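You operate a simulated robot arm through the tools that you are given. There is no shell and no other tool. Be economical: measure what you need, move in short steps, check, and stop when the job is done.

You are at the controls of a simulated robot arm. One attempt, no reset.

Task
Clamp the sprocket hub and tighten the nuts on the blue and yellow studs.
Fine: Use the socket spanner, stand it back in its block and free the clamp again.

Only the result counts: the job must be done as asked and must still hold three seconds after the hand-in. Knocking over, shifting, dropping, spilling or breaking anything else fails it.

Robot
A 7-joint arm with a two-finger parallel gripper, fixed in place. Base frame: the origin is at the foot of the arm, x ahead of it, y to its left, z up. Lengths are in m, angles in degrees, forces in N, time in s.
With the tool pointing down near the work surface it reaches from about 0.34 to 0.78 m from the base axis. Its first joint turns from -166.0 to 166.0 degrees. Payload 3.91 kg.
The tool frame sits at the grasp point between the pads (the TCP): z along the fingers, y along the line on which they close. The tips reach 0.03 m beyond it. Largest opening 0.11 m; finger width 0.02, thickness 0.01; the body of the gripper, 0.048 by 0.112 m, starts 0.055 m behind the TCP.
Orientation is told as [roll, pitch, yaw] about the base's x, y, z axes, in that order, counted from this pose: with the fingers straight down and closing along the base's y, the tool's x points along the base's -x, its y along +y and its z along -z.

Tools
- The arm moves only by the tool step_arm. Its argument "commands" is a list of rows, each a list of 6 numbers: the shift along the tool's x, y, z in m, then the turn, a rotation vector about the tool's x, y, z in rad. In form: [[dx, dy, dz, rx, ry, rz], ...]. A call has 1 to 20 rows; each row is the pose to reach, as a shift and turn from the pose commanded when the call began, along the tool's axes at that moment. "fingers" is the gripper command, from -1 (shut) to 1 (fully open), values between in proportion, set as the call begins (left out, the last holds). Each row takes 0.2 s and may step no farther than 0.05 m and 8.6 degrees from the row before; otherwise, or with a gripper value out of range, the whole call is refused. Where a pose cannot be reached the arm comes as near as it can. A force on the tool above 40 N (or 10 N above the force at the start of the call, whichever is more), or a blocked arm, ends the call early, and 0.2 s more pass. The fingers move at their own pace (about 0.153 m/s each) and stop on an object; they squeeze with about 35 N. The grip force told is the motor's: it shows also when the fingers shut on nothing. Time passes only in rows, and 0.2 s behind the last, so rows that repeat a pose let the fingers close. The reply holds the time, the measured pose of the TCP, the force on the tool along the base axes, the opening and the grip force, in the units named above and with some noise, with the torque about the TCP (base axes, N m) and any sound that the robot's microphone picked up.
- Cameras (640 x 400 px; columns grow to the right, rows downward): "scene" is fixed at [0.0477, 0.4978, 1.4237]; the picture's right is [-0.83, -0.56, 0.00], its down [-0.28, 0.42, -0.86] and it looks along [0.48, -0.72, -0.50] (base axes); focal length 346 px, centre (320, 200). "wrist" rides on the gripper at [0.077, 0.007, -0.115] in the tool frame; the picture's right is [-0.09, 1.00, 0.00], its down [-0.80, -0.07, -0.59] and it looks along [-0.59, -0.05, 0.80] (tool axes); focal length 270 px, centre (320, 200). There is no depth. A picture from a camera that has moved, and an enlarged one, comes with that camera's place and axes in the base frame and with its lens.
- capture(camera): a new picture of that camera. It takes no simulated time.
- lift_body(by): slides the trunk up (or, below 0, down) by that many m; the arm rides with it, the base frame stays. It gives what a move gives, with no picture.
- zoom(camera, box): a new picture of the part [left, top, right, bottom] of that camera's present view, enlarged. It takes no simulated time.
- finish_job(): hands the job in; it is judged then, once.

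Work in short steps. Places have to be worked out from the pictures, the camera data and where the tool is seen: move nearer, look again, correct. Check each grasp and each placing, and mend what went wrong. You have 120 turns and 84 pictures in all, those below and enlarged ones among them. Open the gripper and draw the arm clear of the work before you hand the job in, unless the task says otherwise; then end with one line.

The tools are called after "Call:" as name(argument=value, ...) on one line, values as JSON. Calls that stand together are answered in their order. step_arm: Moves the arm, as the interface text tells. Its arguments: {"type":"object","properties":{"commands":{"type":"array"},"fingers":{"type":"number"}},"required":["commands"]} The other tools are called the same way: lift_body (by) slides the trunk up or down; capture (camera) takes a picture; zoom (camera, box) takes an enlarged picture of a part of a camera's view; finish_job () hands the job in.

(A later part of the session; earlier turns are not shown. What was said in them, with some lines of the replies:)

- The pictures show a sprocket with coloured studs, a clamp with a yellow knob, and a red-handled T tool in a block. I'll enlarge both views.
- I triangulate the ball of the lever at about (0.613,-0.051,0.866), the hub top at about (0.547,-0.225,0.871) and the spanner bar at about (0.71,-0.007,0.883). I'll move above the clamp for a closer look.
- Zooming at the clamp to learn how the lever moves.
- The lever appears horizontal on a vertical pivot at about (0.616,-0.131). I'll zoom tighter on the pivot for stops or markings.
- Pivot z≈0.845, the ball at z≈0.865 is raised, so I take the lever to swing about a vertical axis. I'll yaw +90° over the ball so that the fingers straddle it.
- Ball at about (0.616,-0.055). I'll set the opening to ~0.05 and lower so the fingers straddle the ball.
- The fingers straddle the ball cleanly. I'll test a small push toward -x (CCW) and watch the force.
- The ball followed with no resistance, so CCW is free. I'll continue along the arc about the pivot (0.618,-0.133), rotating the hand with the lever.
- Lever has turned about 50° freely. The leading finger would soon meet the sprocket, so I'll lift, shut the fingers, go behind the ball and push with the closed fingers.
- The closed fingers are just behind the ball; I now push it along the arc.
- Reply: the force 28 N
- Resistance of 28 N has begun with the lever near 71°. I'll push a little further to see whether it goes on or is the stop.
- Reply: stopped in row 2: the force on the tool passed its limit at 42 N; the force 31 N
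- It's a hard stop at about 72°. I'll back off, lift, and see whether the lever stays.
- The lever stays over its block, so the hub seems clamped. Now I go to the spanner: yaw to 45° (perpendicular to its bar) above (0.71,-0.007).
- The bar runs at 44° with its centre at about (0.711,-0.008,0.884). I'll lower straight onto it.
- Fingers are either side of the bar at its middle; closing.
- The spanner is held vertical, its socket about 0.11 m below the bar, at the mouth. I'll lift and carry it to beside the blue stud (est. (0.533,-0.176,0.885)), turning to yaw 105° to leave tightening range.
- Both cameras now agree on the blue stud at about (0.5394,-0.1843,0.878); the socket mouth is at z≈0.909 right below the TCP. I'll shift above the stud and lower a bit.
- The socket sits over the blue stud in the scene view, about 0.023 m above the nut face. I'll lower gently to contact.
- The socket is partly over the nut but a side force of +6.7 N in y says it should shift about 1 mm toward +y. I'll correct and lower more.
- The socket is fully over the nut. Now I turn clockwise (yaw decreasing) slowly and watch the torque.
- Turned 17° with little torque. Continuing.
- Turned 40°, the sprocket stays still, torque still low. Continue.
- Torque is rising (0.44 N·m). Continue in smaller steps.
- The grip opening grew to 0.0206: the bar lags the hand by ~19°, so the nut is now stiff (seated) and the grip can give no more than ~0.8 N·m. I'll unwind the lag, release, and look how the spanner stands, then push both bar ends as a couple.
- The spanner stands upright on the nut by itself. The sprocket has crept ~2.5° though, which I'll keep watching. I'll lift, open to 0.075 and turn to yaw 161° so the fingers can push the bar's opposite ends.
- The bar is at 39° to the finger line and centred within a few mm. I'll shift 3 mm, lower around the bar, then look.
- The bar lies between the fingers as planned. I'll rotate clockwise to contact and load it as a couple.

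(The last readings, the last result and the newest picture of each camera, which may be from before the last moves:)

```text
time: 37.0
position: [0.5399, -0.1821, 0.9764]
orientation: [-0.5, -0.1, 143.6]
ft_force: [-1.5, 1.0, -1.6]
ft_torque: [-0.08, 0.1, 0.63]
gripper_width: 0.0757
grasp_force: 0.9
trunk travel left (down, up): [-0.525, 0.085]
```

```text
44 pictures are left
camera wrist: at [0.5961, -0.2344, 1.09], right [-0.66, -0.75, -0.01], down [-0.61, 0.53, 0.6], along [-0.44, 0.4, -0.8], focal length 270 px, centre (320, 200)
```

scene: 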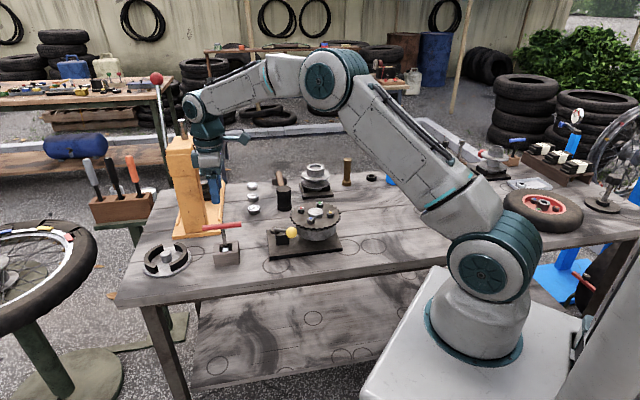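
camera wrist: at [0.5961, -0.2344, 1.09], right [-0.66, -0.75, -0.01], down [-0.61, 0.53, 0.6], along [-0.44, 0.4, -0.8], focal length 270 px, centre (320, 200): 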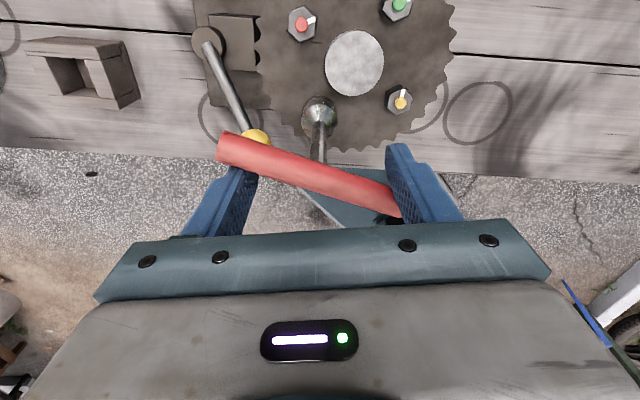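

Clean couple: 0.63 N·m with almost no side force. Continue turning.

Call:
step_arm(commands=[[0, 0, 0, 0, 0, 0.05], [0, 0, 0, 0, 0, 0.1], [0, 0, 0, 0, 0, 0.15]])

Call:
zoom(camera="scene", box=[270, 180, 350, 230])

```text
time: 37.8
position: [0.5416, -0.1817, 0.9757]
orientation: [-0.6, -0.1, 135.0]
ft_force: [2.2, 5.9, -3.4]
ft_torque: [0.19, -0.24, 2.06]
gripper_width: 0.0782
grasp_force: 3.6
trunk travel left (down, up): [-0.525, 0.085]
```

```text
8.00 times, centred on (310, 205) of scene
camera zoom: at [0.0477, 0.4978, 1.4237], right [-0.83, -0.56, 0.0], down [-0.28, 0.42, -0.86], along [0.48, -0.72, -0.5], focal length 2772 px, centre (400, 160)
```

zoom: 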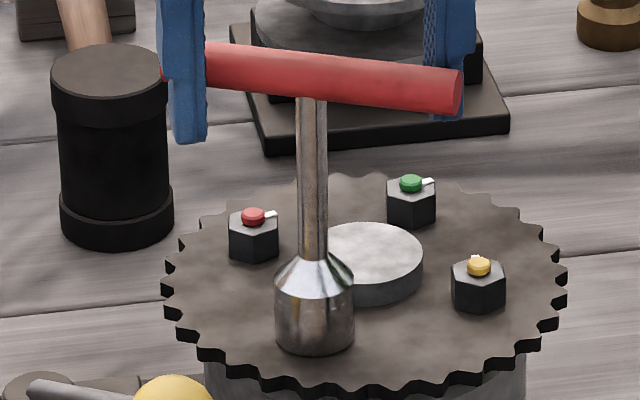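

Torque 2.06 N·m, no sound, and the sprocket has turned a few degrees more. I'll back off to see whether that's elastic.

Call:
step_arm(commands=[[0, 0, 0, 0, 0, -0.1], [0, 0, 0, 0, 0, -0.25], [0, 0, 0, 0, 0, -0.25]])

Call:
zoom(camera="scene", box=[270, 180, 350, 230])

Call:
capture(camera="wrist")

```text
time: 38.6
position: [0.5403, -0.1834, 0.9751]
orientation: [-0.5, 0.0, 149.4]
ft_force: [-0.3, 0.4, 0.4]
ft_torque: [-0.01, 0.01, -0.02]
gripper_width: 0.0751
grasp_force: 0.1
trunk travel left (down, up): [-0.525, 0.085]
```

```text
8.00 times, centred on (310, 205) of scene
camera zoom: at [0.0477, 0.4978, 1.4237], right [-0.83, -0.56, 0.0], down [-0.28, 0.42, -0.86], along [0.48, -0.72, -0.5], focal length 2772 px, centre (400, 160)
```

zoom: 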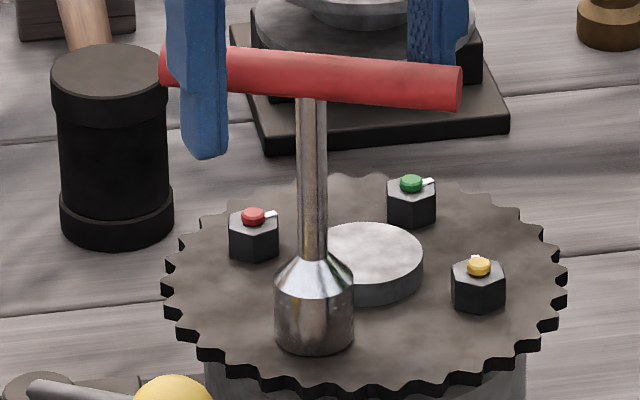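

```text
41 pictures are left
camera wrist: at [0.6016, -0.2293, 1.0899], right [-0.58, -0.81, -0.01], down [-0.66, 0.47, 0.59], along [-0.48, 0.35, -0.8], focal length 270 px, centre (320, 200)
```

wrist: 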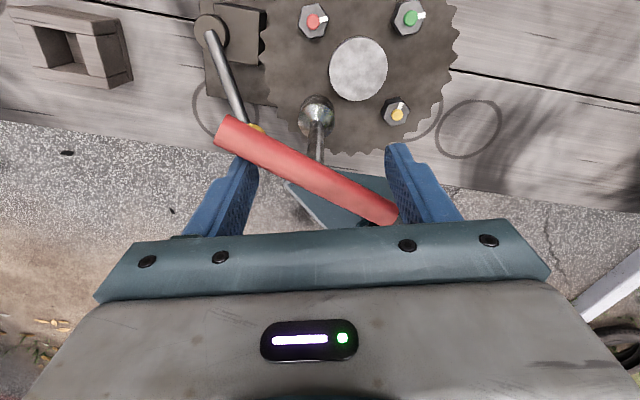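

The slip is permanent (about 5° in all), so I want to see the blue nut before loading more. I'll regrip the bar lengthwise by its ends (yaw 115°, wide open), which also leaves the socket visible to the wrist camera.

Call:
step_arm(commands=[[0, 0, -0.03, 0, 0, 0], [0, 0, -0.06, 0, 0, 0]])

Call:
step_arm(commands=[[0, 0, 0, 0, 0, 0.12], [0, 0, 0, 0, 0, 0.24], [0, 0, 0, 0, 0, 0.36], [0, 0, 0, 0, 0, 0.48], [0, 0, 0, 0, 0, 0.6], [0, 0, 0, 0, 0, 0.6]], fingers=1)

Call:
capture(camera="wrist")

```text
time: 39.2
position: [0.5388, -0.1849, 1.0374]
orientation: [-0.5, -0.1, 149.3]
ft_force: [0.2, -0.3, 0.0]
ft_torque: [-0.01, 0.01, 0.01]
gripper_width: 0.0747
grasp_force: 0.1
trunk travel left (down, up): [-0.525, 0.085]
```

```text
time: 40.6
position: [0.5408, -0.184, 1.0361]
orientation: [-0.3, -0.2, 114.7]
ft_force: [-0.1, 0.3, -0.1]
ft_torque: [-0.01, 0.02, 0.02]
gripper_width: 0.1097
grasp_force: 0.0
trunk travel left (down, up): [-0.525, 0.085]
```

```text
40 pictures are left
camera wrist: at [0.5644, -0.2571, 1.1498], right [-0.94, -0.34, -0.01], down [-0.28, 0.75, 0.6], along [-0.2, 0.56, -0.8], focal length 270 px, centre (320, 200)
```

wrist: 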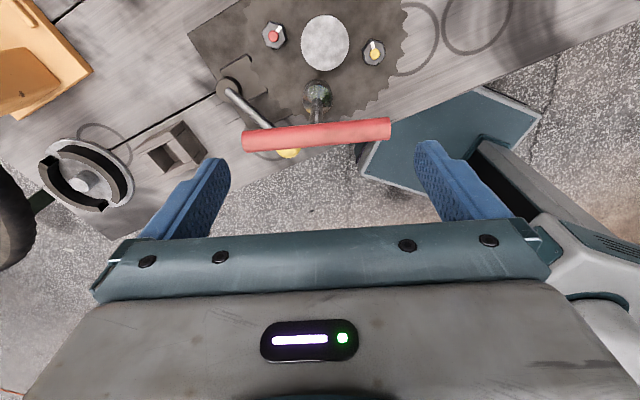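

The bar is aligned with the finger line, ~0.102 long, centre 2.7 mm toward -y of the tool. I'll shift and lower over the ends.

Call:
step_arm(commands=[[0, -0.0027, 0, 0, 0, 0], [0, -0.0027, 0.02, 0, 0, 0], [0, -0.0027, 0.04, 0, 0, 0], [0, -0.0027, 0.055, 0, 0, 0], [0, -0.0027, 0.062, 0, 0, 0]])

Call:
capture(camera="wrist")

```text
time: 41.8
position: [0.5413, -0.1834, 0.9749]
orientation: [-0.5, -0.2, 114.9]
ft_force: [0.6, 0.5, 0.7]
ft_torque: [0.01, 0.02, -0.01]
gripper_width: 0.1097
grasp_force: 0.0
trunk travel left (down, up): [-0.525, 0.085]
```

```text
39 pictures are left
camera wrist: at [0.5668, -0.2561, 1.0881], right [-0.94, -0.34, -0.01], down [-0.28, 0.75, 0.6], along [-0.2, 0.56, -0.8], focal length 270 px, centre (320, 200)
```

wrist: 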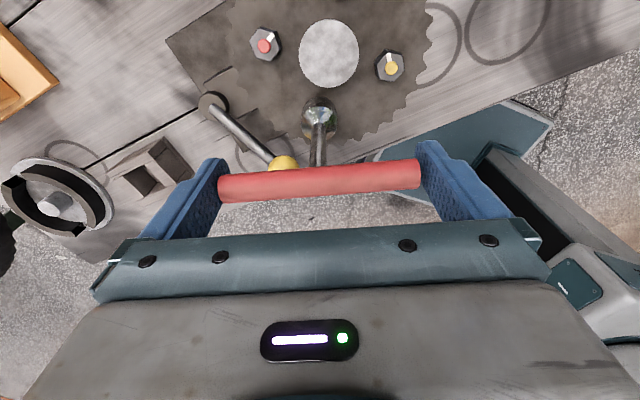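

Fits between the fingers. Close and lift 4 cm to inspect the blue nut.

Call:
step_arm(commands=[[0, 0, 0, 0, 0, 0], [0, 0, 0, 0, 0, 0]], fingers=-1)

Call:
step_arm(commands=[[0, 0, -0.015, 0, 0, 0], [0, 0, -0.03, 0, 0, 0], [0, 0, -0.045, 0, 0, 0], [0, 0, -0.045, 0, 0, 0]])

Call:
capture(camera="wrist")

Call:
zoom(camera="scene", box=[270, 180, 350, 230])

```text
time: 42.4
position: [0.5425, -0.1812, 0.974]
orientation: [-0.5, -0.1, 115.0]
ft_force: [3.8, 1.2, 2.4]
ft_torque: [-0.09, -0.31, 0.18]
gripper_width: 0.1039
grasp_force: 35.1
trunk travel left (down, up): [-0.525, 0.085]
```

```text
time: 43.4
position: [0.5422, -0.1848, 1.0182]
orientation: [-0.4, -0.3, 114.8]
ft_force: [-0.2, -0.4, -2.4]
ft_torque: [0.01, -0.01, -0.01]
gripper_width: 0.1036
grasp_force: 35.0
trunk travel left (down, up): [-0.525, 0.085]
```

```text
38 pictures are left
camera wrist: at [0.5666, -0.2576, 1.1331], right [-0.94, -0.34, -0.01], down [-0.28, 0.75, 0.6], along [-0.2, 0.56, -0.8], focal length 270 px, centre (320, 200)
```

wrist: 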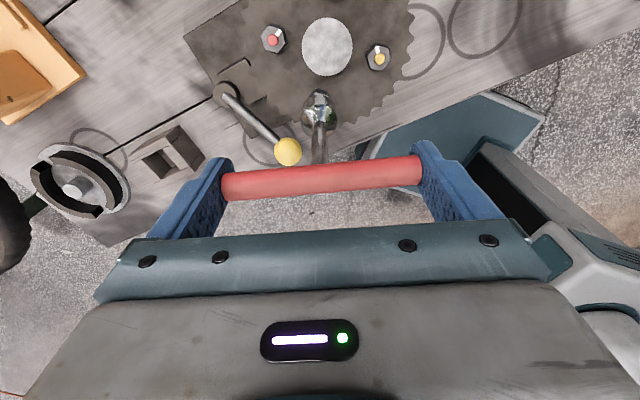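

```text
8.00 times, centred on (310, 205) of scene
camera zoom: at [0.0477, 0.4978, 1.4237], right [-0.83, -0.56, 0.0], down [-0.28, 0.42, -0.86], along [0.48, -0.72, -0.5], focal length 2772 px, centre (400, 160)
```

zoom: 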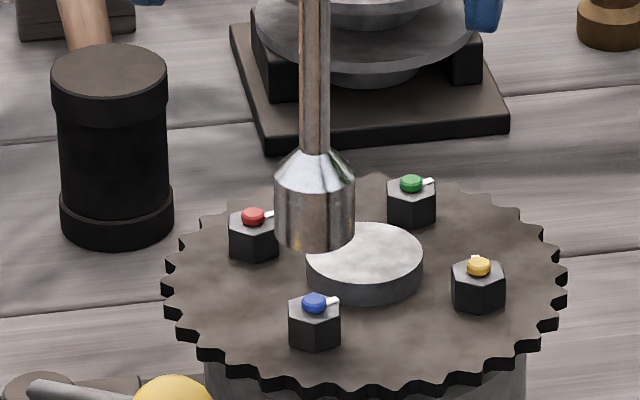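

The blue nut's tick now points the same way as those on the red and green nuts, so it is seated tight. Yellow's tick still differs. Yellow is at about (0.509,-0.238); I'll move the socket over it with yaw 129°.

Call:
step_arm(commands=[[0.012, 0.017, 0, 0, 0, -0.08], [0.024, 0.035, 0, 0, 0, -0.16], [0.0344, 0.0524, 0, 0, 0, -0.244], [0.0344, 0.0524, 0.008, 0, 0, -0.244], [0.0344, 0.0524, 0.008, 0, 0, -0.244]])

Call:
capture(camera="wrist")

Call:
zoom(camera="scene", box=[270, 180, 350, 230])

```text
time: 44.6
position: [0.508, -0.2367, 1.0119]
orientation: [-0.5, -0.1, 128.9]
ft_force: [-0.8, -0.5, -2.4]
ft_torque: [-0.01, 0.01, -0.04]
gripper_width: 0.1036
grasp_force: 35.1
trunk travel left (down, up): [-0.525, 0.085]
```

```text
36 pictures are left
camera wrist: at [0.5499, -0.3008, 1.1249], right [-0.83, -0.56, -0.01], down [-0.45, 0.66, 0.6], along [-0.33, 0.5, -0.8], focal length 270 px, centre (320, 200)
```

wrist: 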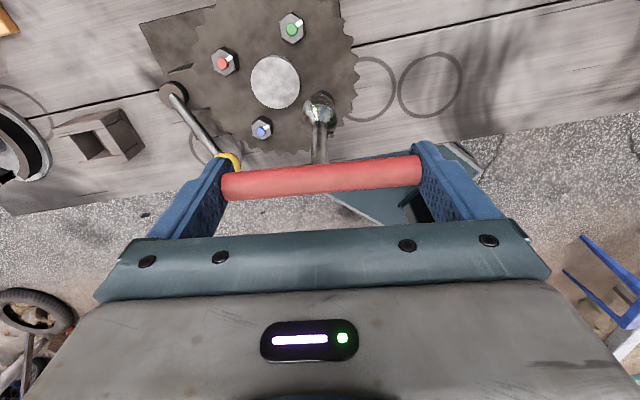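

```text
8.00 times, centred on (310, 205) of scene
camera zoom: at [0.0477, 0.4978, 1.4237], right [-0.83, -0.56, 0.0], down [-0.28, 0.42, -0.86], along [0.48, -0.72, -0.5], focal length 2772 px, centre (400, 160)
```

zoom: 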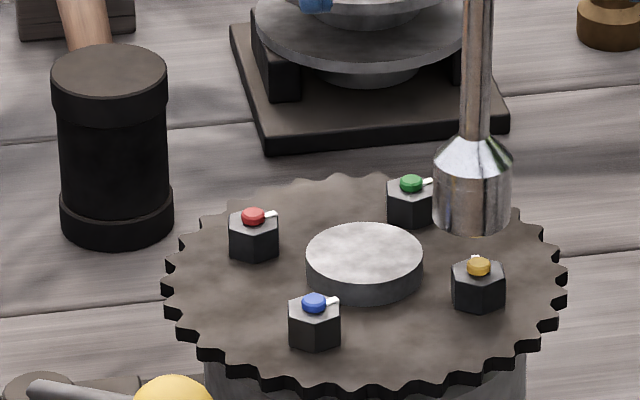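

The socket needs ~2 mm to image right and a few mm away from the scene camera. I'll correct by (0.0002,-0.0035) and lower 12 mm, then check.

Call:
step_arm(commands=[[0.0028, 0.002, 0, 0, 0, 0], [0.0028, 0.002, 0.007, 0, 0, 0], [0.0028, 0.002, 0.013, 0, 0, 0], [0.0028, 0.002, 0.013, 0, 0, 0]])

Call:
zoom(camera="scene", box=[290, 180, 370, 230])

Call:
zoom(camera="wrist", box=[240, 50, 400, 150])

```text
time: 45.6
position: [0.5081, -0.2392, 0.9964]
orientation: [-0.5, -0.2, 128.9]
ft_force: [-0.5, 0.8, -1.9]
ft_torque: [0.0, -0.01, 0.01]
gripper_width: 0.1037
grasp_force: 35.0
trunk travel left (down, up): [-0.525, 0.085]
```

```text
8.00 times, centred on (330, 205) of scene
camera zoom: at [0.0477, 0.4978, 1.4237], right [-0.83, -0.56, 0.0], down [-0.28, 0.42, -0.86], along [0.48, -0.72, -0.5], focal length 2772 px, centre (240, 160)
```

zoom: 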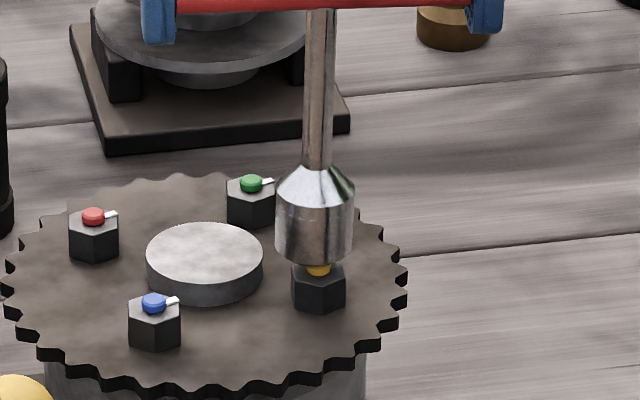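

```text
4.00 times, centred on (320, 100) of wrist
camera zoom: at [0.5506, -0.3039, 1.1109], right [-0.83, -0.56, -0.01], down [-0.45, 0.66, 0.6], along [-0.33, 0.5, -0.8], focal length 1081 px, centre (320, 600)
```

zoom: 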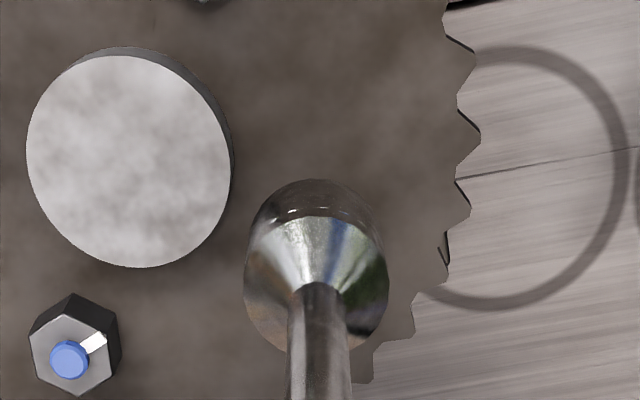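

Nearly aligned: 1.3 mm more to the right. Then lower onto the nut gently.

Call:
step_arm(commands=[[0, 0.0013, 0, 0, 0, 0], [0, 0.0013, 0.006, 0, 0, 0], [0, 0.0013, 0.011, 0, 0, 0], [0, 0.0013, 0.015, 0, 0, 0], [0, 0.0013, 0.018, 0, 0, 0], [0, 0.0013, 0.021, 0, 0, 0]])

Call:
zoom(camera="scene", box=[290, 180, 370, 230])

```text
time: 47.0
position: [0.5075, -0.2386, 0.9747]
orientation: [-0.3, -0.3, 129.0]
ft_force: [-1.6, 4.0, -2.7]
ft_torque: [0.37, 0.14, 0.03]
gripper_width: 0.1038
grasp_force: 35.0
trunk travel left (down, up): [-0.525, 0.085]
```

```text
8.00 times, centred on (330, 205) of scene
camera zoom: at [0.0477, 0.4978, 1.4237], right [-0.83, -0.56, 0.0], down [-0.28, 0.42, -0.86], along [0.48, -0.72, -0.5], focal length 2772 px, centre (240, 160)
```

zoom: 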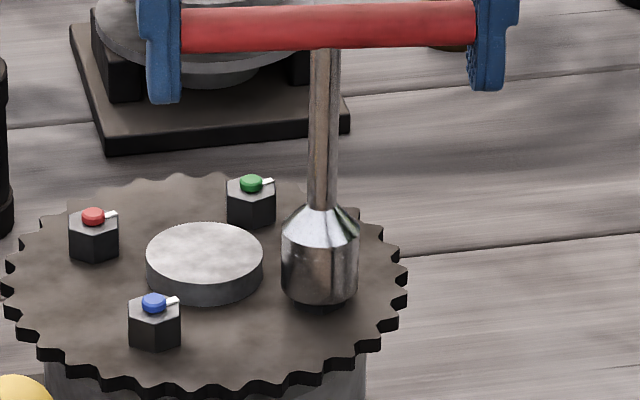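

The socket is on the nut; I'll ease it 3 mm further and begin turning clockwise.

Call:
step_arm(commands=[[-0.0005, -0.0006, 0.002, 0, 0, 0], [-0.0005, -0.0006, 0.004, 0, 0, 0], [-0.0005, -0.0006, 0.004, 0, 0, 0.08], [-0.0005, -0.0006, 0.004, 0, 0, 0.16], [-0.0005, -0.0006, 0.004, 0, 0, 0.24]])

Call:
zoom(camera="scene", box=[290, 180, 370, 230])

```text
time: 48.2
position: [0.5073, -0.2388, 0.9712]
orientation: [-0.3, -0.3, 115.0]
ft_force: [-9.7, 5.7, -5.8]
ft_torque: [0.45, 1.04, 0.12]
gripper_width: 0.1037
grasp_force: 35.2
trunk travel left (down, up): [-0.525, 0.085]
```

```text
8.00 times, centred on (330, 205) of scene
camera zoom: at [0.0477, 0.4978, 1.4237], right [-0.83, -0.56, 0.0], down [-0.28, 0.42, -0.86], along [0.48, -0.72, -0.5], focal length 2772 px, centre (240, 160)
```

zoom: 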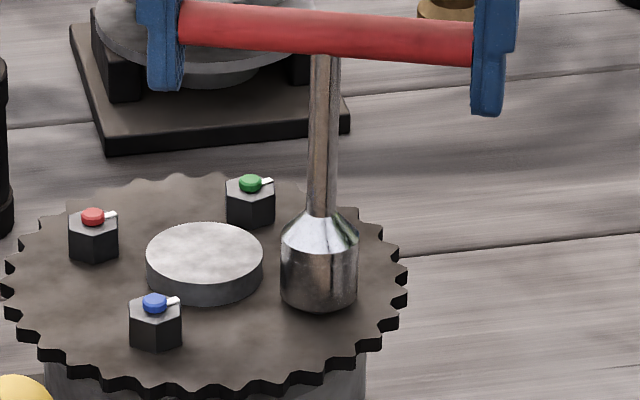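

Seated fully. A side force (-9.7, 5.7) N builds, so I re-centre ~1.5 mm along it while turning on.

Call:
step_arm(commands=[[-0.0013, 0.0008, 0, 0, 0, 0.02], [-0.0013, 0.0008, 0, 0, 0, 0.1], [-0.0013, 0.0008, 0, 0, 0, 0.2], [-0.0013, 0.0008, 0, 0, 0, 0.3], [-0.0013, 0.0008, 0, 0, 0, 0.4]])

```text
time: 49.4
position: [0.5069, -0.2395, 0.9727]
orientation: [-0.1, -0.3, 92.1]
ft_force: [-10.5, 0.0, -7.7]
ft_torque: [-0.09, 1.06, 0.12]
gripper_width: 0.1038
grasp_force: 35.1
trunk travel left (down, up): [-0.525, 0.085]
```

Side force still -10.5 N in x; shift 2 mm toward -x and continue.

Call:
step_arm(commands=[[0, 0.002, 0, 0, 0, 0.02], [0, 0.002, 0, 0, 0, 0.1], [0, 0.002, 0, 0, 0, 0.18], [0, 0.002, 0, 0, 0, 0.26], [0, 0.002, 0, 0, 0, 0.34]])

Call:
zoom(camera="scene", box=[290, 180, 370, 230])

```text
time: 50.6
position: [0.5056, -0.2386, 0.9726]
orientation: [-0.3, -0.5, 72.6]
ft_force: [-4.9, -2.1, -3.1]
ft_torque: [-0.32, 0.52, 0.06]
gripper_width: 0.1037
grasp_force: 34.9
trunk travel left (down, up): [-0.525, 0.085]
```

```text
8.00 times, centred on (330, 205) of scene
camera zoom: at [0.0477, 0.4978, 1.4237], right [-0.83, -0.56, 0.0], down [-0.28, 0.42, -0.86], along [0.48, -0.72, -0.5], focal length 2772 px, centre (240, 160)
```

zoom: 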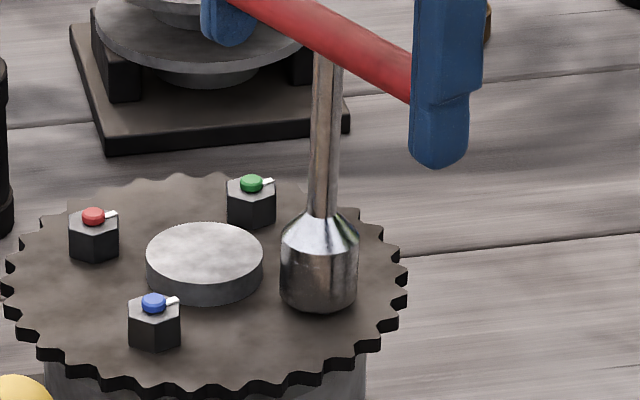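

Low torque so far, hub still. Continue in small steps toward the expected seat near yaw 55°.

Call:
step_arm(commands=[[0, 0.001, 0, 0, 0, 0.06], [0, 0.001, 0, 0, 0, 0.12], [0, 0.001, 0, 0, 0, 0.18], [0, 0.001, 0, 0, 0, 0.24]])

```text
time: 51.6
position: [0.5041, -0.2375, 0.9723]
orientation: [-0.1, -0.4, 58.9]
ft_force: [-0.3, -3.7, -3.5]
ft_torque: [-0.49, 0.22, 0.06]
gripper_width: 0.1037
grasp_force: 34.6
trunk travel left (down, up): [-0.525, 0.085]
```

Still free (0.06 N·m). Continue.

Call:
step_arm(commands=[[0.0006, -0.0004, 0, 0, 0, 0.06], [0.0006, -0.0004, 0, 0, 0, 0.12], [0.0006, -0.0004, 0, 0, 0, 0.18], [0.0006, -0.0004, 0, 0, 0, 0.24]])

Call:
zoom(camera="scene", box=[290, 180, 370, 230])

```text
time: 52.6
position: [0.5028, -0.2373, 0.9724]
orientation: [0.2, -0.5, 45.2]
ft_force: [-4.7, 5.7, -1.4]
ft_torque: [0.17, 0.64, 1.45]
gripper_width: 0.1043
grasp_force: 35.3
trunk travel left (down, up): [-0.525, 0.085]
```

```text
8.00 times, centred on (330, 205) of scene
camera zoom: at [0.0477, 0.4978, 1.4237], right [-0.83, -0.56, 0.0], down [-0.28, 0.42, -0.86], along [0.48, -0.72, -0.5], focal length 2772 px, centre (240, 160)
```

zoom: 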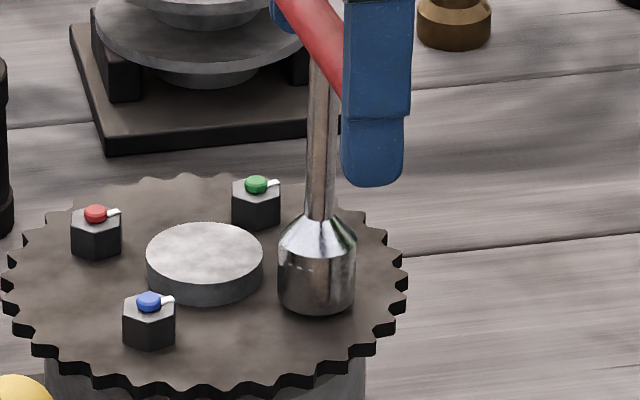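

Torque rose to 1.45 N·m and the hub has begun to creep, so the yellow nut is seated. I'll relax slightly, lift off and compare the ticks.

Call:
step_arm(commands=[[0, 0, 0, 0, 0, -0.05], [0, 0, -0.015, 0, 0, -0.05], [0, 0, -0.03, 0, 0, -0.05], [0, 0, -0.045, 0, 0, -0.05], [0, 0, -0.06, 0, 0, -0.05]])

Call:
zoom(camera="scene", box=[290, 190, 354, 230])

Call:
zoom(camera="wrist", box=[220, 0, 420, 125])

```text
time: 53.8
position: [0.5035, -0.2404, 1.0336]
orientation: [0.0, -0.4, 48.1]
ft_force: [0.4, 1.1, -2.0]
ft_torque: [-0.02, -0.01, 0.0]
gripper_width: 0.1044
grasp_force: 35.8
trunk travel left (down, up): [-0.525, 0.085]
```

```text
10.00 times, centred on (322, 210) of scene
camera zoom: at [0.0477, 0.4978, 1.4237], right [-0.83, -0.56, 0.0], down [-0.28, 0.42, -0.86], along [0.48, -0.72, -0.5], focal length 3464 px, centre (300, 100)
```

zoom: 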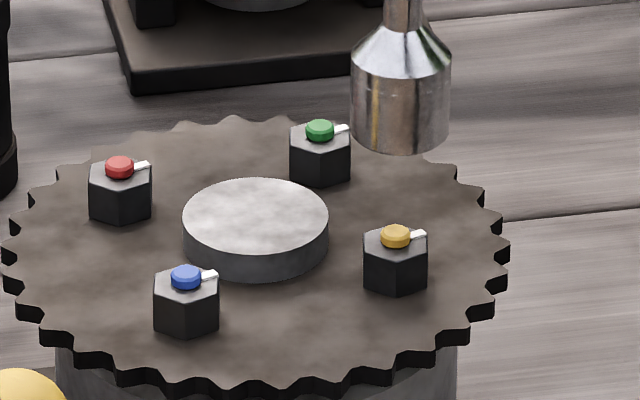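

```text
3.20 times, centred on (320, 62) of wrist
camera zoom: at [0.4453, -0.2927, 1.1465], right [-0.68, 0.73, 0.0], down [0.58, 0.54, 0.6], along [0.44, 0.41, -0.8], focal length 865 px, centre (320, 640)
```

zoom: 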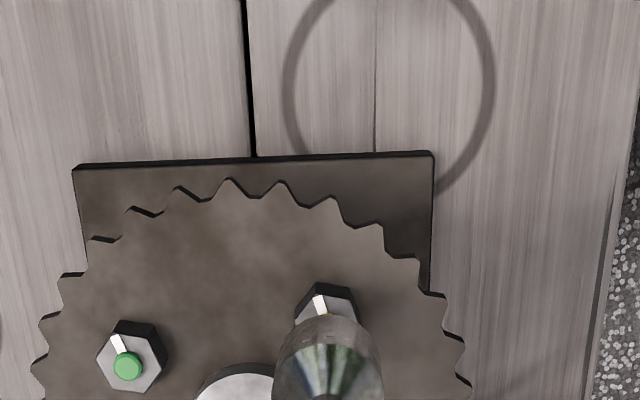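

All four ticks now point the same way: both nuts are tight. Now I carry the spanner back above its block at (0.713,-0.008), staying high.

Call:
step_arm(commands=[[0, 0, -0.017, 0, 0, 0], [-0.045, 0, -0.017, 0, 0, 0], [-0.09, 0, -0.017, 0, 0, 0], [-0.135, 0, -0.017, 0, 0, 0], [-0.18, 0, -0.017, 0, 0, 0], [-0.225, 0, -0.017, 0, 0, 0], [-0.27, 0, -0.017, 0, 0, 0], [-0.3129, -0.0007, -0.017, 0, 0, 0], [-0.3129, -0.0007, -0.017, 0, 0, 0]])

Call:
capture(camera="wrist")

Call:
zoom(camera="scene", box=[160, 150, 288, 280])

```text
time: 55.8
position: [0.7129, -0.0081, 1.0526]
orientation: [0.0, -0.6, 48.0]
ft_force: [0.3, -0.3, -1.6]
ft_torque: [0.02, 0.02, -0.01]
gripper_width: 0.1041
grasp_force: 34.3
trunk travel left (down, up): [-0.525, 0.085]
```

```text
26 pictures are left
camera wrist: at [0.6559, -0.0618, 1.1662], right [-0.68, 0.73, 0.0], down [0.58, 0.54, 0.6], along [0.44, 0.41, -0.8], focal length 270 px, centre (320, 200)
```

wrist: 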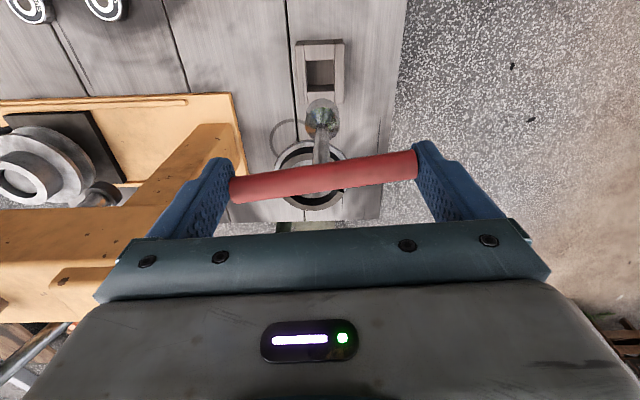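

```text
3.08 times, centred on (224, 215) of scene
camera zoom: at [0.0477, 0.4978, 1.4237], right [-0.83, -0.56, 0.0], down [-0.28, 0.42, -0.86], along [0.48, -0.72, -0.5], focal length 1066 px, centre (615, 154)
```

zoom: 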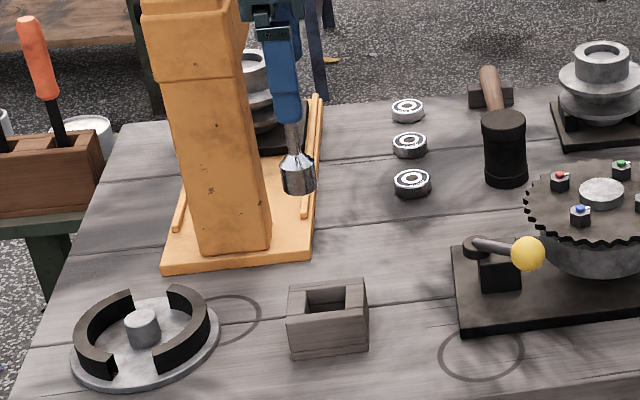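

Hover over the block looks about right; I'll lower to just above it and re-check closely.

Call:
step_arm(commands=[[0, 0, 0.035, 0, 0, 0], [0, 0, 0.07, 0, 0, 0], [0, 0, 0.098, 0, 0, 0], [0, 0, 0.098, 0, 0, 0]])

Call:
zoom(camera="wrist", box=[240, 20, 400, 140])

Call:
zoom(camera="scene", box=[190, 210, 270, 280])

```text
time: 56.8
position: [0.7156, -0.0089, 0.9548]
orientation: [0.2, -0.5, 48.2]
ft_force: [-1.0, 0.2, -1.8]
ft_torque: [-0.02, 0.04, 0.0]
gripper_width: 0.1043
grasp_force: 35.2
trunk travel left (down, up): [-0.525, 0.085]
```

```text
3.33 times, centred on (320, 80) of wrist
camera zoom: at [0.6566, -0.0613, 1.0679], right [-0.68, 0.73, 0.0], down [0.58, 0.54, 0.6], along [0.44, 0.41, -0.8], focal length 901 px, centre (320, 600)
```

zoom: 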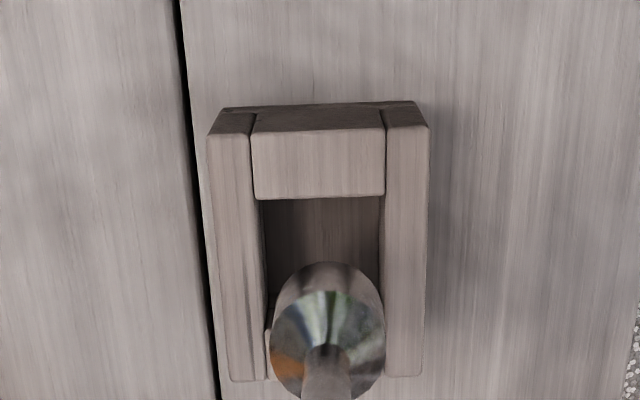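

```text
5.71 times, centred on (230, 245) of scene
camera zoom: at [0.0477, 0.4978, 1.4237], right [-0.83, -0.56, 0.0], down [-0.28, 0.42, -0.86], along [0.48, -0.72, -0.5], focal length 1980 px, centre (834, -57)
```

zoom: 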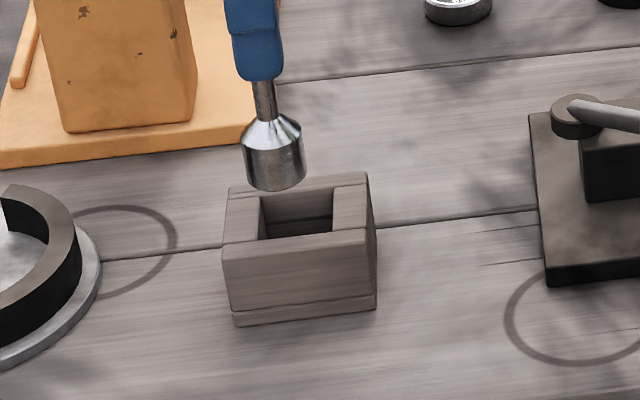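

Hole is ~0.035 wide, socket 0.028. Both views say the socket must shift ~5.5 mm along tool +x. Correct, lower ~1.2 cm and check again.

Call:
step_arm(commands=[[0.0055, -0.001, 0, 0, 0, 0], [0.0055, -0.001, 0.012, 0, 0, 0], [0.0055, -0.001, 0.012, 0, 0, 0]])

Call:
zoom(camera="wrist", box=[240, 20, 400, 140])

Call:
zoom(camera="scene", box=[190, 210, 270, 280])

```text
time: 57.6
position: [0.7115, -0.0112, 0.9418]
orientation: [0.1, -0.5, 48.1]
ft_force: [0.5, 0.2, -2.5]
ft_torque: [0.0, -0.01, 0.01]
gripper_width: 0.1043
grasp_force: 35.5
trunk travel left (down, up): [-0.525, 0.085]
```

```text
3.33 times, centred on (320, 80) of wrist
camera zoom: at [0.653, -0.0647, 1.0553], right [-0.68, 0.73, 0.0], down [0.58, 0.54, 0.6], along [0.44, 0.41, -0.8], focal length 901 px, centre (320, 600)
```

zoom: 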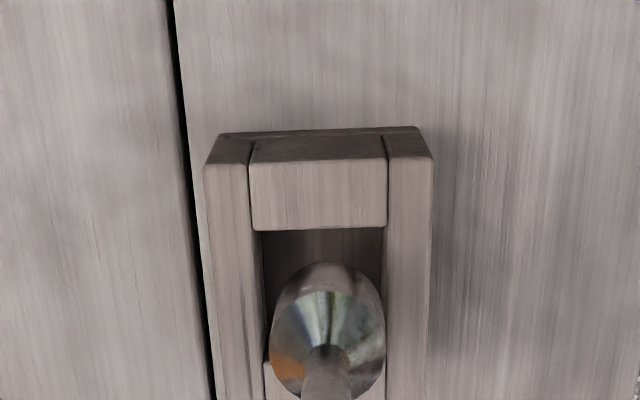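

```text
5.71 times, centred on (230, 245) of scene
camera zoom: at [0.0477, 0.4978, 1.4237], right [-0.83, -0.56, 0.0], down [-0.28, 0.42, -0.86], along [0.48, -0.72, -0.5], focal length 1980 px, centre (834, -57)
```

zoom: 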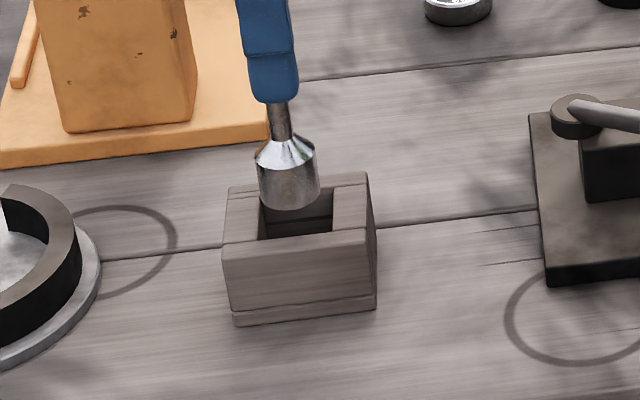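

Nearly centred: +1.7 mm along tool x, -1 mm in y, then lower into the block slowly, with the force limit as guard.

Call:
step_arm(commands=[[0.0017, -0.001, 0, 0, 0, 0], [0.0017, -0.001, 0.01, 0, 0, 0], [0.0017, -0.001, 0.018, 0, 0, 0], [0.0017, -0.001, 0.026, 0, 0, 0]])

Call:
zoom(camera="scene", box=[190, 210, 270, 280])

```text
time: 58.6
position: [0.7122, -0.0127, 0.9143]
orientation: [0.0, -0.5, 48.1]
ft_force: [0.2, -0.3, -1.8]
ft_torque: [-0.02, 0.02, -0.02]
gripper_width: 0.1041
grasp_force: 34.4
trunk travel left (down, up): [-0.525, 0.085]
```

```text
5.71 times, centred on (230, 245) of scene
camera zoom: at [0.0477, 0.4978, 1.4237], right [-0.83, -0.56, 0.0], down [-0.28, 0.42, -0.86], along [0.48, -0.72, -0.5], focal length 1980 px, centre (834, -57)
```

zoom: 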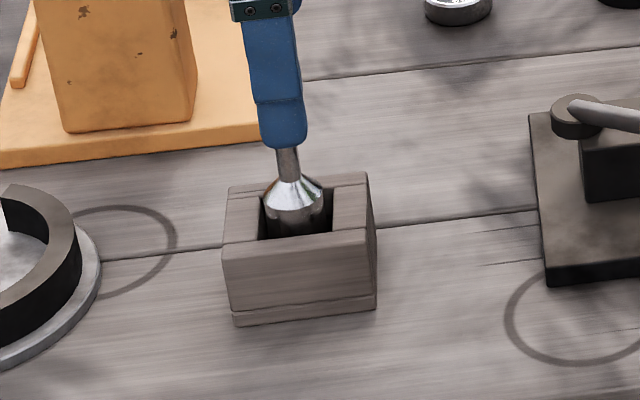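

The socket is in the hole, no force. Lower the rest of the way.

Call:
step_arm(commands=[[0, 0, 0.01, 0, 0, 0], [0, 0, 0.018, 0, 0, 0], [0, 0, 0.024, 0, 0, 0], [0, 0, 0.028, 0, 0, 0], [0, 0, 0.031, 0, 0, 0]])

```text
time: 59.8
position: [0.7111, -0.0105, 0.8922]
orientation: [-0.4, -0.9, 48.3]
ft_force: [1.1, 4.3, 39.3]
ft_torque: [0.62, 0.31, 0.08]
gripper_width: 0.1041
grasp_force: 34.7
trunk travel left (down, up): [-0.525, 0.085]
```

Contact at z≈0.892. I'll relieve the load by 7 mm and look.

Call:
step_arm(commands=[[0, 0, -0.004, 0, 0, 0], [0, 0, -0.008, 0, 0, 0]])

Call:
zoom(camera="scene", box=[190, 190, 270, 260])

```text
time: 60.4
position: [0.7097, -0.0113, 0.8905]
orientation: [0.3, -0.3, 48.1]
ft_force: [5.2, 9.0, 7.5]
ft_torque: [0.79, -0.74, -0.02]
gripper_width: 0.1043
grasp_force: 34.7
trunk travel left (down, up): [-0.525, 0.085]
```

```text
5.71 times, centred on (230, 225) of scene
camera zoom: at [0.0477, 0.4978, 1.4237], right [-0.83, -0.56, 0.0], down [-0.28, 0.42, -0.86], along [0.48, -0.72, -0.5], focal length 1980 px, centre (834, 57)
```

zoom: 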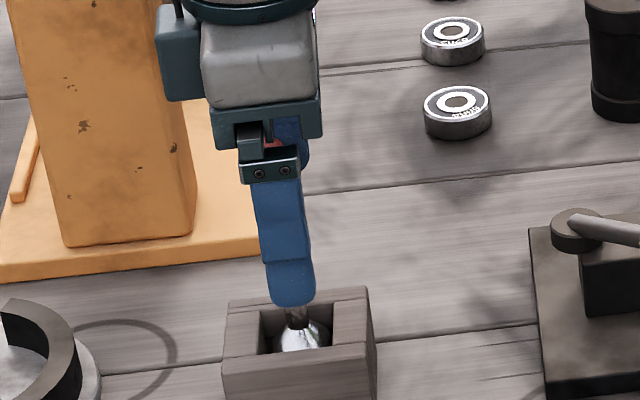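

It sits deep in the block. I'll ease 1.4 mm to relieve the side force and lower slightly.

Call:
step_arm(commands=[[-0.0016, 0.0004, 0, 0, 0, 0], [-0.0016, 0.0004, 0.002, 0, 0, 0], [-0.0016, 0.0004, 0.002, 0, 0, 0]])

```text
time: 61.2
position: [0.7105, -0.0123, 0.8904]
orientation: [-0.1, -0.5, 48.2]
ft_force: [-3.3, -0.8, 8.1]
ft_torque: [-0.19, 0.38, -0.04]
gripper_width: 0.1041
grasp_force: 35.2
trunk travel left (down, up): [-0.525, 0.085]
```

The bottom carries it (8 N upward, little side force). Release by opening fully.

Call:
step_arm(commands=[[0, 0, 0, 0, 0, 0], [0, 0, 0, 0, 0, 0]], fingers=1)

Call:
capture(camera="wrist")

```text
time: 61.8
position: [0.7129, -0.0127, 0.8901]
orientation: [0.1, -0.5, 48.0]
ft_force: [1.1, -0.6, -0.7]
ft_torque: [-0.02, 0.0, -0.01]
gripper_width: 0.1101
grasp_force: 0.1
trunk travel left (down, up): [-0.525, 0.085]
```

```text
18 pictures are left
camera wrist: at [0.654, -0.0643, 1.0038], right [-0.68, 0.73, 0.0], down [0.59, 0.54, 0.6], along [0.44, 0.41, -0.8], focal length 270 px, centre (320, 200)
```

wrist: 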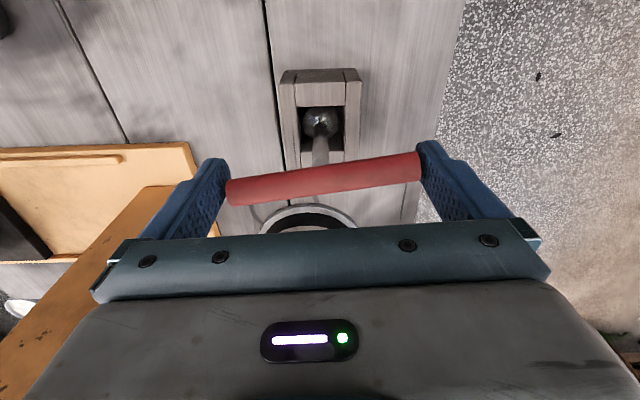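

Released; the spanner stands. I lift straight up slowly.

Call:
step_arm(commands=[[0, 0, -0.01, 0, 0, 0], [0, 0, -0.025, 0, 0, 0], [0, 0, -0.045, 0, 0, 0], [0, 0, -0.08, 0, 0, 0], [0, 0, -0.12, 0, 0, 0]])

Call:
zoom(camera="scene", box=[180, 170, 340, 270])

```text
time: 63.0
position: [0.7125, -0.0113, 1.0112]
orientation: [0.0, -0.5, 48.1]
ft_force: [0.4, -0.1, -0.4]
ft_torque: [0.01, 0.0, -0.02]
gripper_width: 0.1102
grasp_force: 0.1
trunk travel left (down, up): [-0.525, 0.085]
```

```text
4.00 times, centred on (260, 220) of scene
camera zoom: at [0.0477, 0.4978, 1.4237], right [-0.83, -0.56, 0.0], down [-0.28, 0.42, -0.86], along [0.48, -0.72, -0.5], focal length 1386 px, centre (560, 120)
```

zoom: 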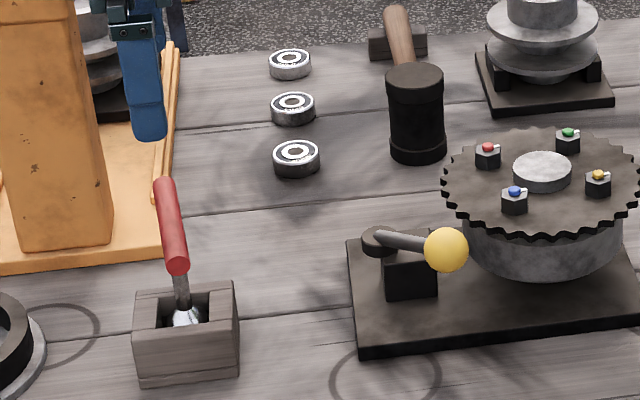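

The spanner stands in its block. Now back to the clamp: I'll go above the ball (≈(0.553,-0.111)) with yaw 161° and opening 0.044 to straddle it.

Call:
step_arm(commands=[[0.013, 0.004, -0.01, 0, 0, -0.141], [0.026, 0.008, -0.01, 0, 0, -0.282], [0.039, 0.012, -0.01, 0, 0, -0.423], [0.052, 0.016, -0.01, 0, 0, -0.564], [0.065, 0.02, -0.01, 0, 0, -0.705], [0.078, 0.024, -0.01, 0, 0, -0.846], [0.091, 0.028, -0.01, 0, 0, -0.987], [0.104, 0.032, -0.01, 0, 0, -1.128], [0.117, 0.036, -0.01, 0, 0, -1.269], [0.13, 0.04, -0.01, 0, 0, -1.41], [0.143, 0.044, -0.01, 0, 0, -1.551], [0.156, 0.048, -0.01, 0, 0, -1.692], [0.169, 0.051, 0, 0, 0, -1.833], [0.1805, 0.0523, 0.02, 0, 0, -1.972], [0.1805, 0.0523, 0.03, 0, 0, -1.972]], fingers=-0.2)

Call:
capture(camera="wrist")

```text
time: 66.2
position: [0.5525, -0.1104, 0.9789]
orientation: [-0.6, 0.2, 161.2]
ft_force: [0.2, 0.4, -0.5]
ft_torque: [0.0, 0.01, 0.01]
gripper_width: 0.0439
grasp_force: 0.0
trunk travel left (down, up): [-0.525, 0.085]
```

```text
16 pictures are left
camera wrist: at [0.6213, -0.1427, 1.0932], right [-0.4, -0.91, -0.01], down [-0.74, 0.32, 0.59], along [-0.54, 0.25, -0.81], focal length 270 px, centre (320, 200)
```

wrist: 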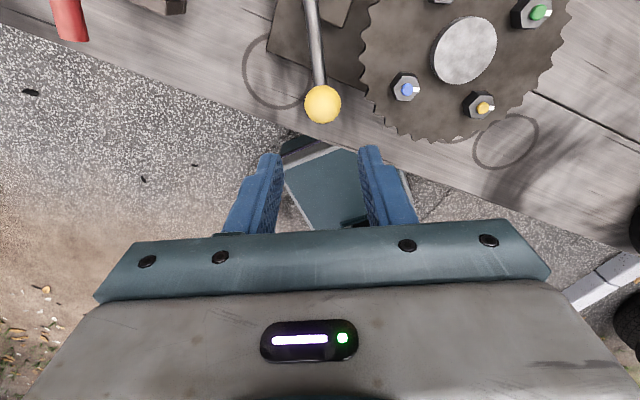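

Ball is at tool (0.007, 0.002). Shift and lower to straddle it at z≈0.886.

Call:
step_arm(commands=[[0.006, 0.002, 0.0, 0, 0, 0], [0.006, 0.002, 0.04, 0, 0, 0], [0.006, 0.002, 0.075, 0, 0, 0], [0.006, 0.002, 0.093, 0, 0, 0], [0.006, 0.002, 0.093, 0, 0, 0]])

Call:
capture(camera="wrist")

```text
time: 67.4
position: [0.5584, -0.1154, 0.8863]
orientation: [-0.5, 0.1, 161.1]
ft_force: [0.0, 0.4, -0.3]
ft_torque: [0.01, -0.01, 0.02]
gripper_width: 0.044
grasp_force: 0.0
trunk travel left (down, up): [-0.525, 0.085]
```

```text
15 pictures are left
camera wrist: at [0.6274, -0.1464, 0.9999], right [-0.41, -0.91, -0.01], down [-0.74, 0.32, 0.59], along [-0.54, 0.25, -0.81], focal length 270 px, centre (320, 200)
```

wrist: 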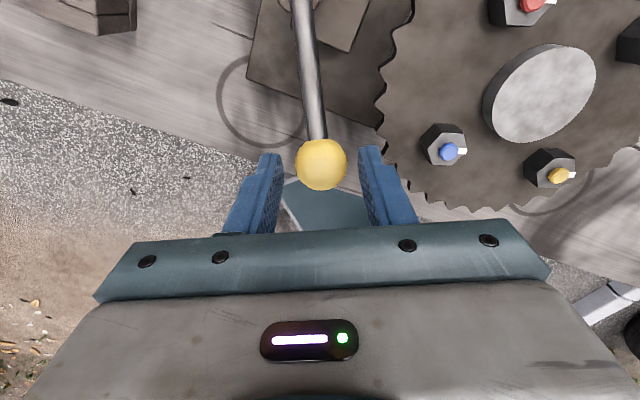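

The ball is well between the fingers. I swing it back clockwise about the pivot toward its original place.

Call:
step_arm(commands=[[-0.0026, -0.0124, 0, 0, 0, 0.14], [-0.0027, -0.0224, 0, 0, 0, 0.279], [-0.0012, -0.0326, 0, 0, 0, 0.419], [0.0025, -0.0422, 0, 0, 0, 0.558], [0.0068, -0.0519, 0, 0, 0, 0.698], [0.0135, -0.0603, 0, 0, 0, 0.838], [0.0212, -0.0679, 0, 0, 0, 0.977]])

Call:
capture(camera="wrist")

```text
time: 69.0
position: [0.5982, -0.0569, 0.8871]
orientation: [-0.4, -0.3, 105.1]
ft_force: [0.1, 0.9, -0.8]
ft_torque: [-0.01, 0.0, -0.02]
gripper_width: 0.0443
grasp_force: 0.3
trunk travel left (down, up): [-0.525, 0.085]
```

```text
14 pictures are left
camera wrist: at [0.61, -0.1339, 1.0013], right [-0.98, -0.17, -0.01], down [-0.14, 0.79, 0.6], along [-0.1, 0.59, -0.8], focal length 270 px, centre (320, 200)
```

wrist: 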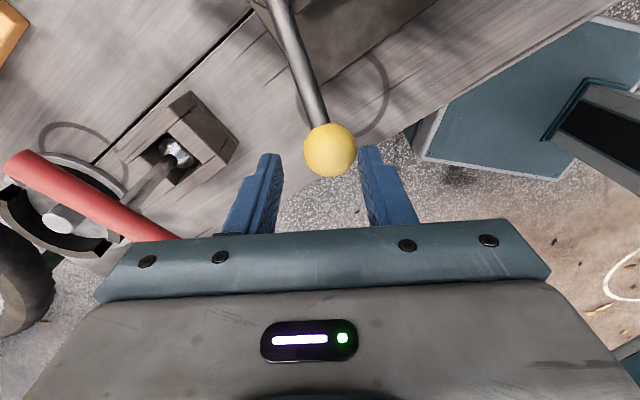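

Continuing to the original angle with small steps, expecting the stop near x≈0.62.

Call:
step_arm(commands=[[0.0012, -0.0065, 0, 0, 0, 0.06], [0.0023, -0.0128, 0, 0, 0, 0.12], [0.003, -0.017, 0, 0, 0, 0.18], [0.0037, -0.0209, 0, 0, 0, 0.24], [0.0045, -0.024, 0, 0, 0, 0.26], [0.0054, -0.0265, 0, 0, 0, 0.28]])

Call:
capture(camera="wrist")

```text
time: 70.4
position: [0.6257, -0.0558, 0.8863]
orientation: [-0.2, -0.5, 89.1]
ft_force: [-3.9, 1.2, -1.0]
ft_torque: [-0.01, 0.06, -0.01]
gripper_width: 0.0459
grasp_force: 2.0
trunk travel left (down, up): [-0.525, 0.085]
```

```text
13 pictures are left
camera wrist: at [0.6164, -0.1324, 1.0002], right [-0.99, 0.1, 0.0], down [0.08, 0.8, 0.6], along [0.07, 0.6, -0.8], focal length 270 px, centre (320, 200)
```

wrist: 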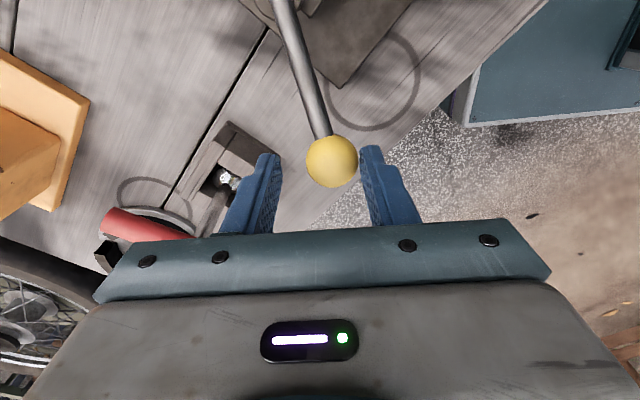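

Ball is back at ≈(0.619,-0.060), as originally, with -3.9 N starting. A slight further push confirms the stop.

Call:
step_arm(commands=[[0, -0.002, 0, 0, 0, 0], [0, -0.004, 0, 0, 0, 0]])

```text
time: 71.0
position: [0.6278, -0.0553, 0.8866]
orientation: [-0.1, -0.4, 89.2]
ft_force: [-12.9, 1.8, -2.4]
ft_torque: [0.09, 0.32, 0.0]
gripper_width: 0.0506
grasp_force: 6.7
trunk travel left (down, up): [-0.525, 0.085]
```

It's against the open stop. I centre the fingers on the ball again and lift clear.

Call:
step_arm(commands=[[0, 0.005, 0, 0, 0, 0], [0, 0.0095, 0, 0, 0, 0], [0, 0.0095, -0.03, 0, 0, 0], [0, 0.0095, -0.07, 0, 0, 0], [0, 0.0095, -0.12, 0, 0, 0], [0.03, 0.03, -0.16, 0, 0, 0], [0.03, 0.06, -0.2, 0, 0, 0]])

Call:
zoom(camera="scene", box=[180, 170, 340, 270])

Call:
capture(camera="scene")

```text
refused: row 6 steps farther than a row can; nothing moved
```

```text
4.00 times, centred on (260, 220) of scene
camera zoom: at [0.0477, 0.4978, 1.4237], right [-0.83, -0.56, 0.0], down [-0.28, 0.42, -0.86], along [0.48, -0.72, -0.5], focal length 1386 px, centre (560, 120)
```

zoom: 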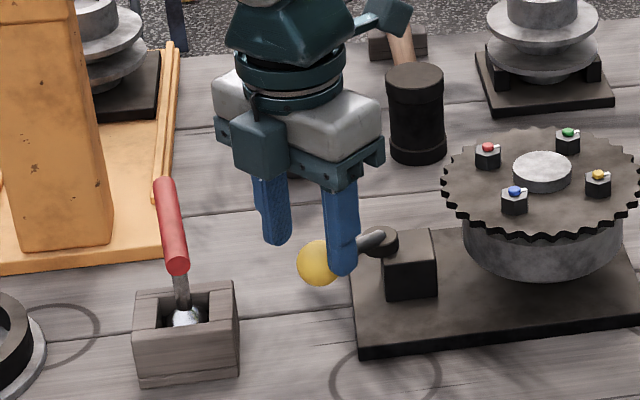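

```text
11 pictures are left
```

scene: 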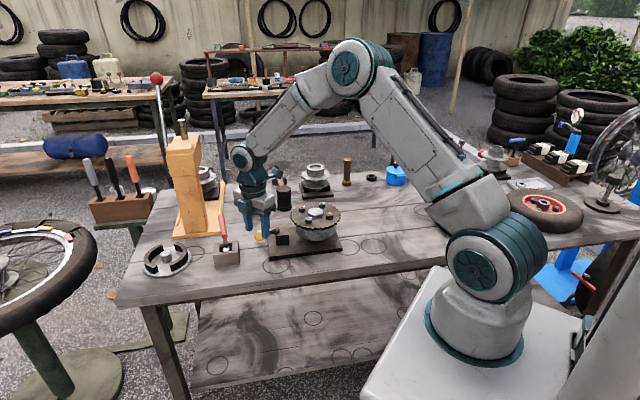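

Refused for one long step; I resend with shorter steps.

Call:
step_arm(commands=[[0, 0.005, 0, 0, 0, 0], [0, 0.0095, 0, 0, 0, 0], [0, 0.0095, -0.03, 0, 0, 0], [0, 0.0095, -0.07, 0, 0, 0], [0, 0.0095, -0.11, 0, 0, 0], [0, 0.03, -0.15, 0, 0, 0], [0, 0.06, -0.18, 0, 0, 0]])

Call:
zoom(camera="scene", box=[180, 170, 340, 270])

```text
time: 72.6
position: [0.5674, -0.0523, 1.0697]
orientation: [-0.3, -0.3, 89.1]
ft_force: [-0.1, -0.5, -0.1]
ft_torque: [0.04, 0.01, 0.0]
gripper_width: 0.0442
grasp_force: 0.1
trunk travel left (down, up): [-0.525, 0.085]
```

```text
4.00 times, centred on (260, 220) of scene
camera zoom: at [0.0477, 0.4978, 1.4237], right [-0.83, -0.56, 0.0], down [-0.28, 0.42, -0.86], along [0.48, -0.72, -0.5], focal length 1386 px, centre (560, 120)
```

zoom: 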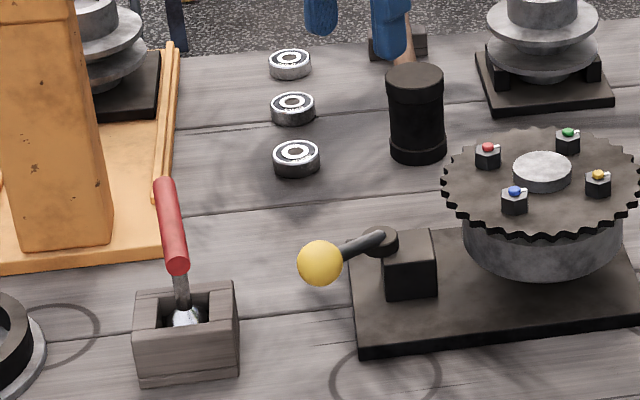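

Lever back at open, spanner standing, ticks aligned, arm clear. I'll open the gripper fully and hand in.

Call:
step_arm(commands=[[0, 0, -0.02, 0, 0, 0], [0, 0, -0.04, 0, 0, 0]], fingers=1)

Call:
finish_job()

```text
time: 73.2
position: [0.5688, -0.0542, 1.1086]
orientation: [-0.3, -0.3, 89.1]
ft_force: [-1.1, -0.2, 1.0]
ft_torque: [-0.02, -0.02, -0.04]
gripper_width: 0.11
grasp_force: 0.0
trunk travel left (down, up): [-0.525, 0.085]
```

```text
The job is handed in.
```

The job is handed in: the blue and yellow nuts are tight (judged by torque, about 2.1 and 1.5 N·m, and ticks lined up with red and green), the spanner is back upright in its block with its bar a quarter turn from before, and the clamp lever is back at its open stop, though the hub slipped roughly 8° in the clamp while I tightened.
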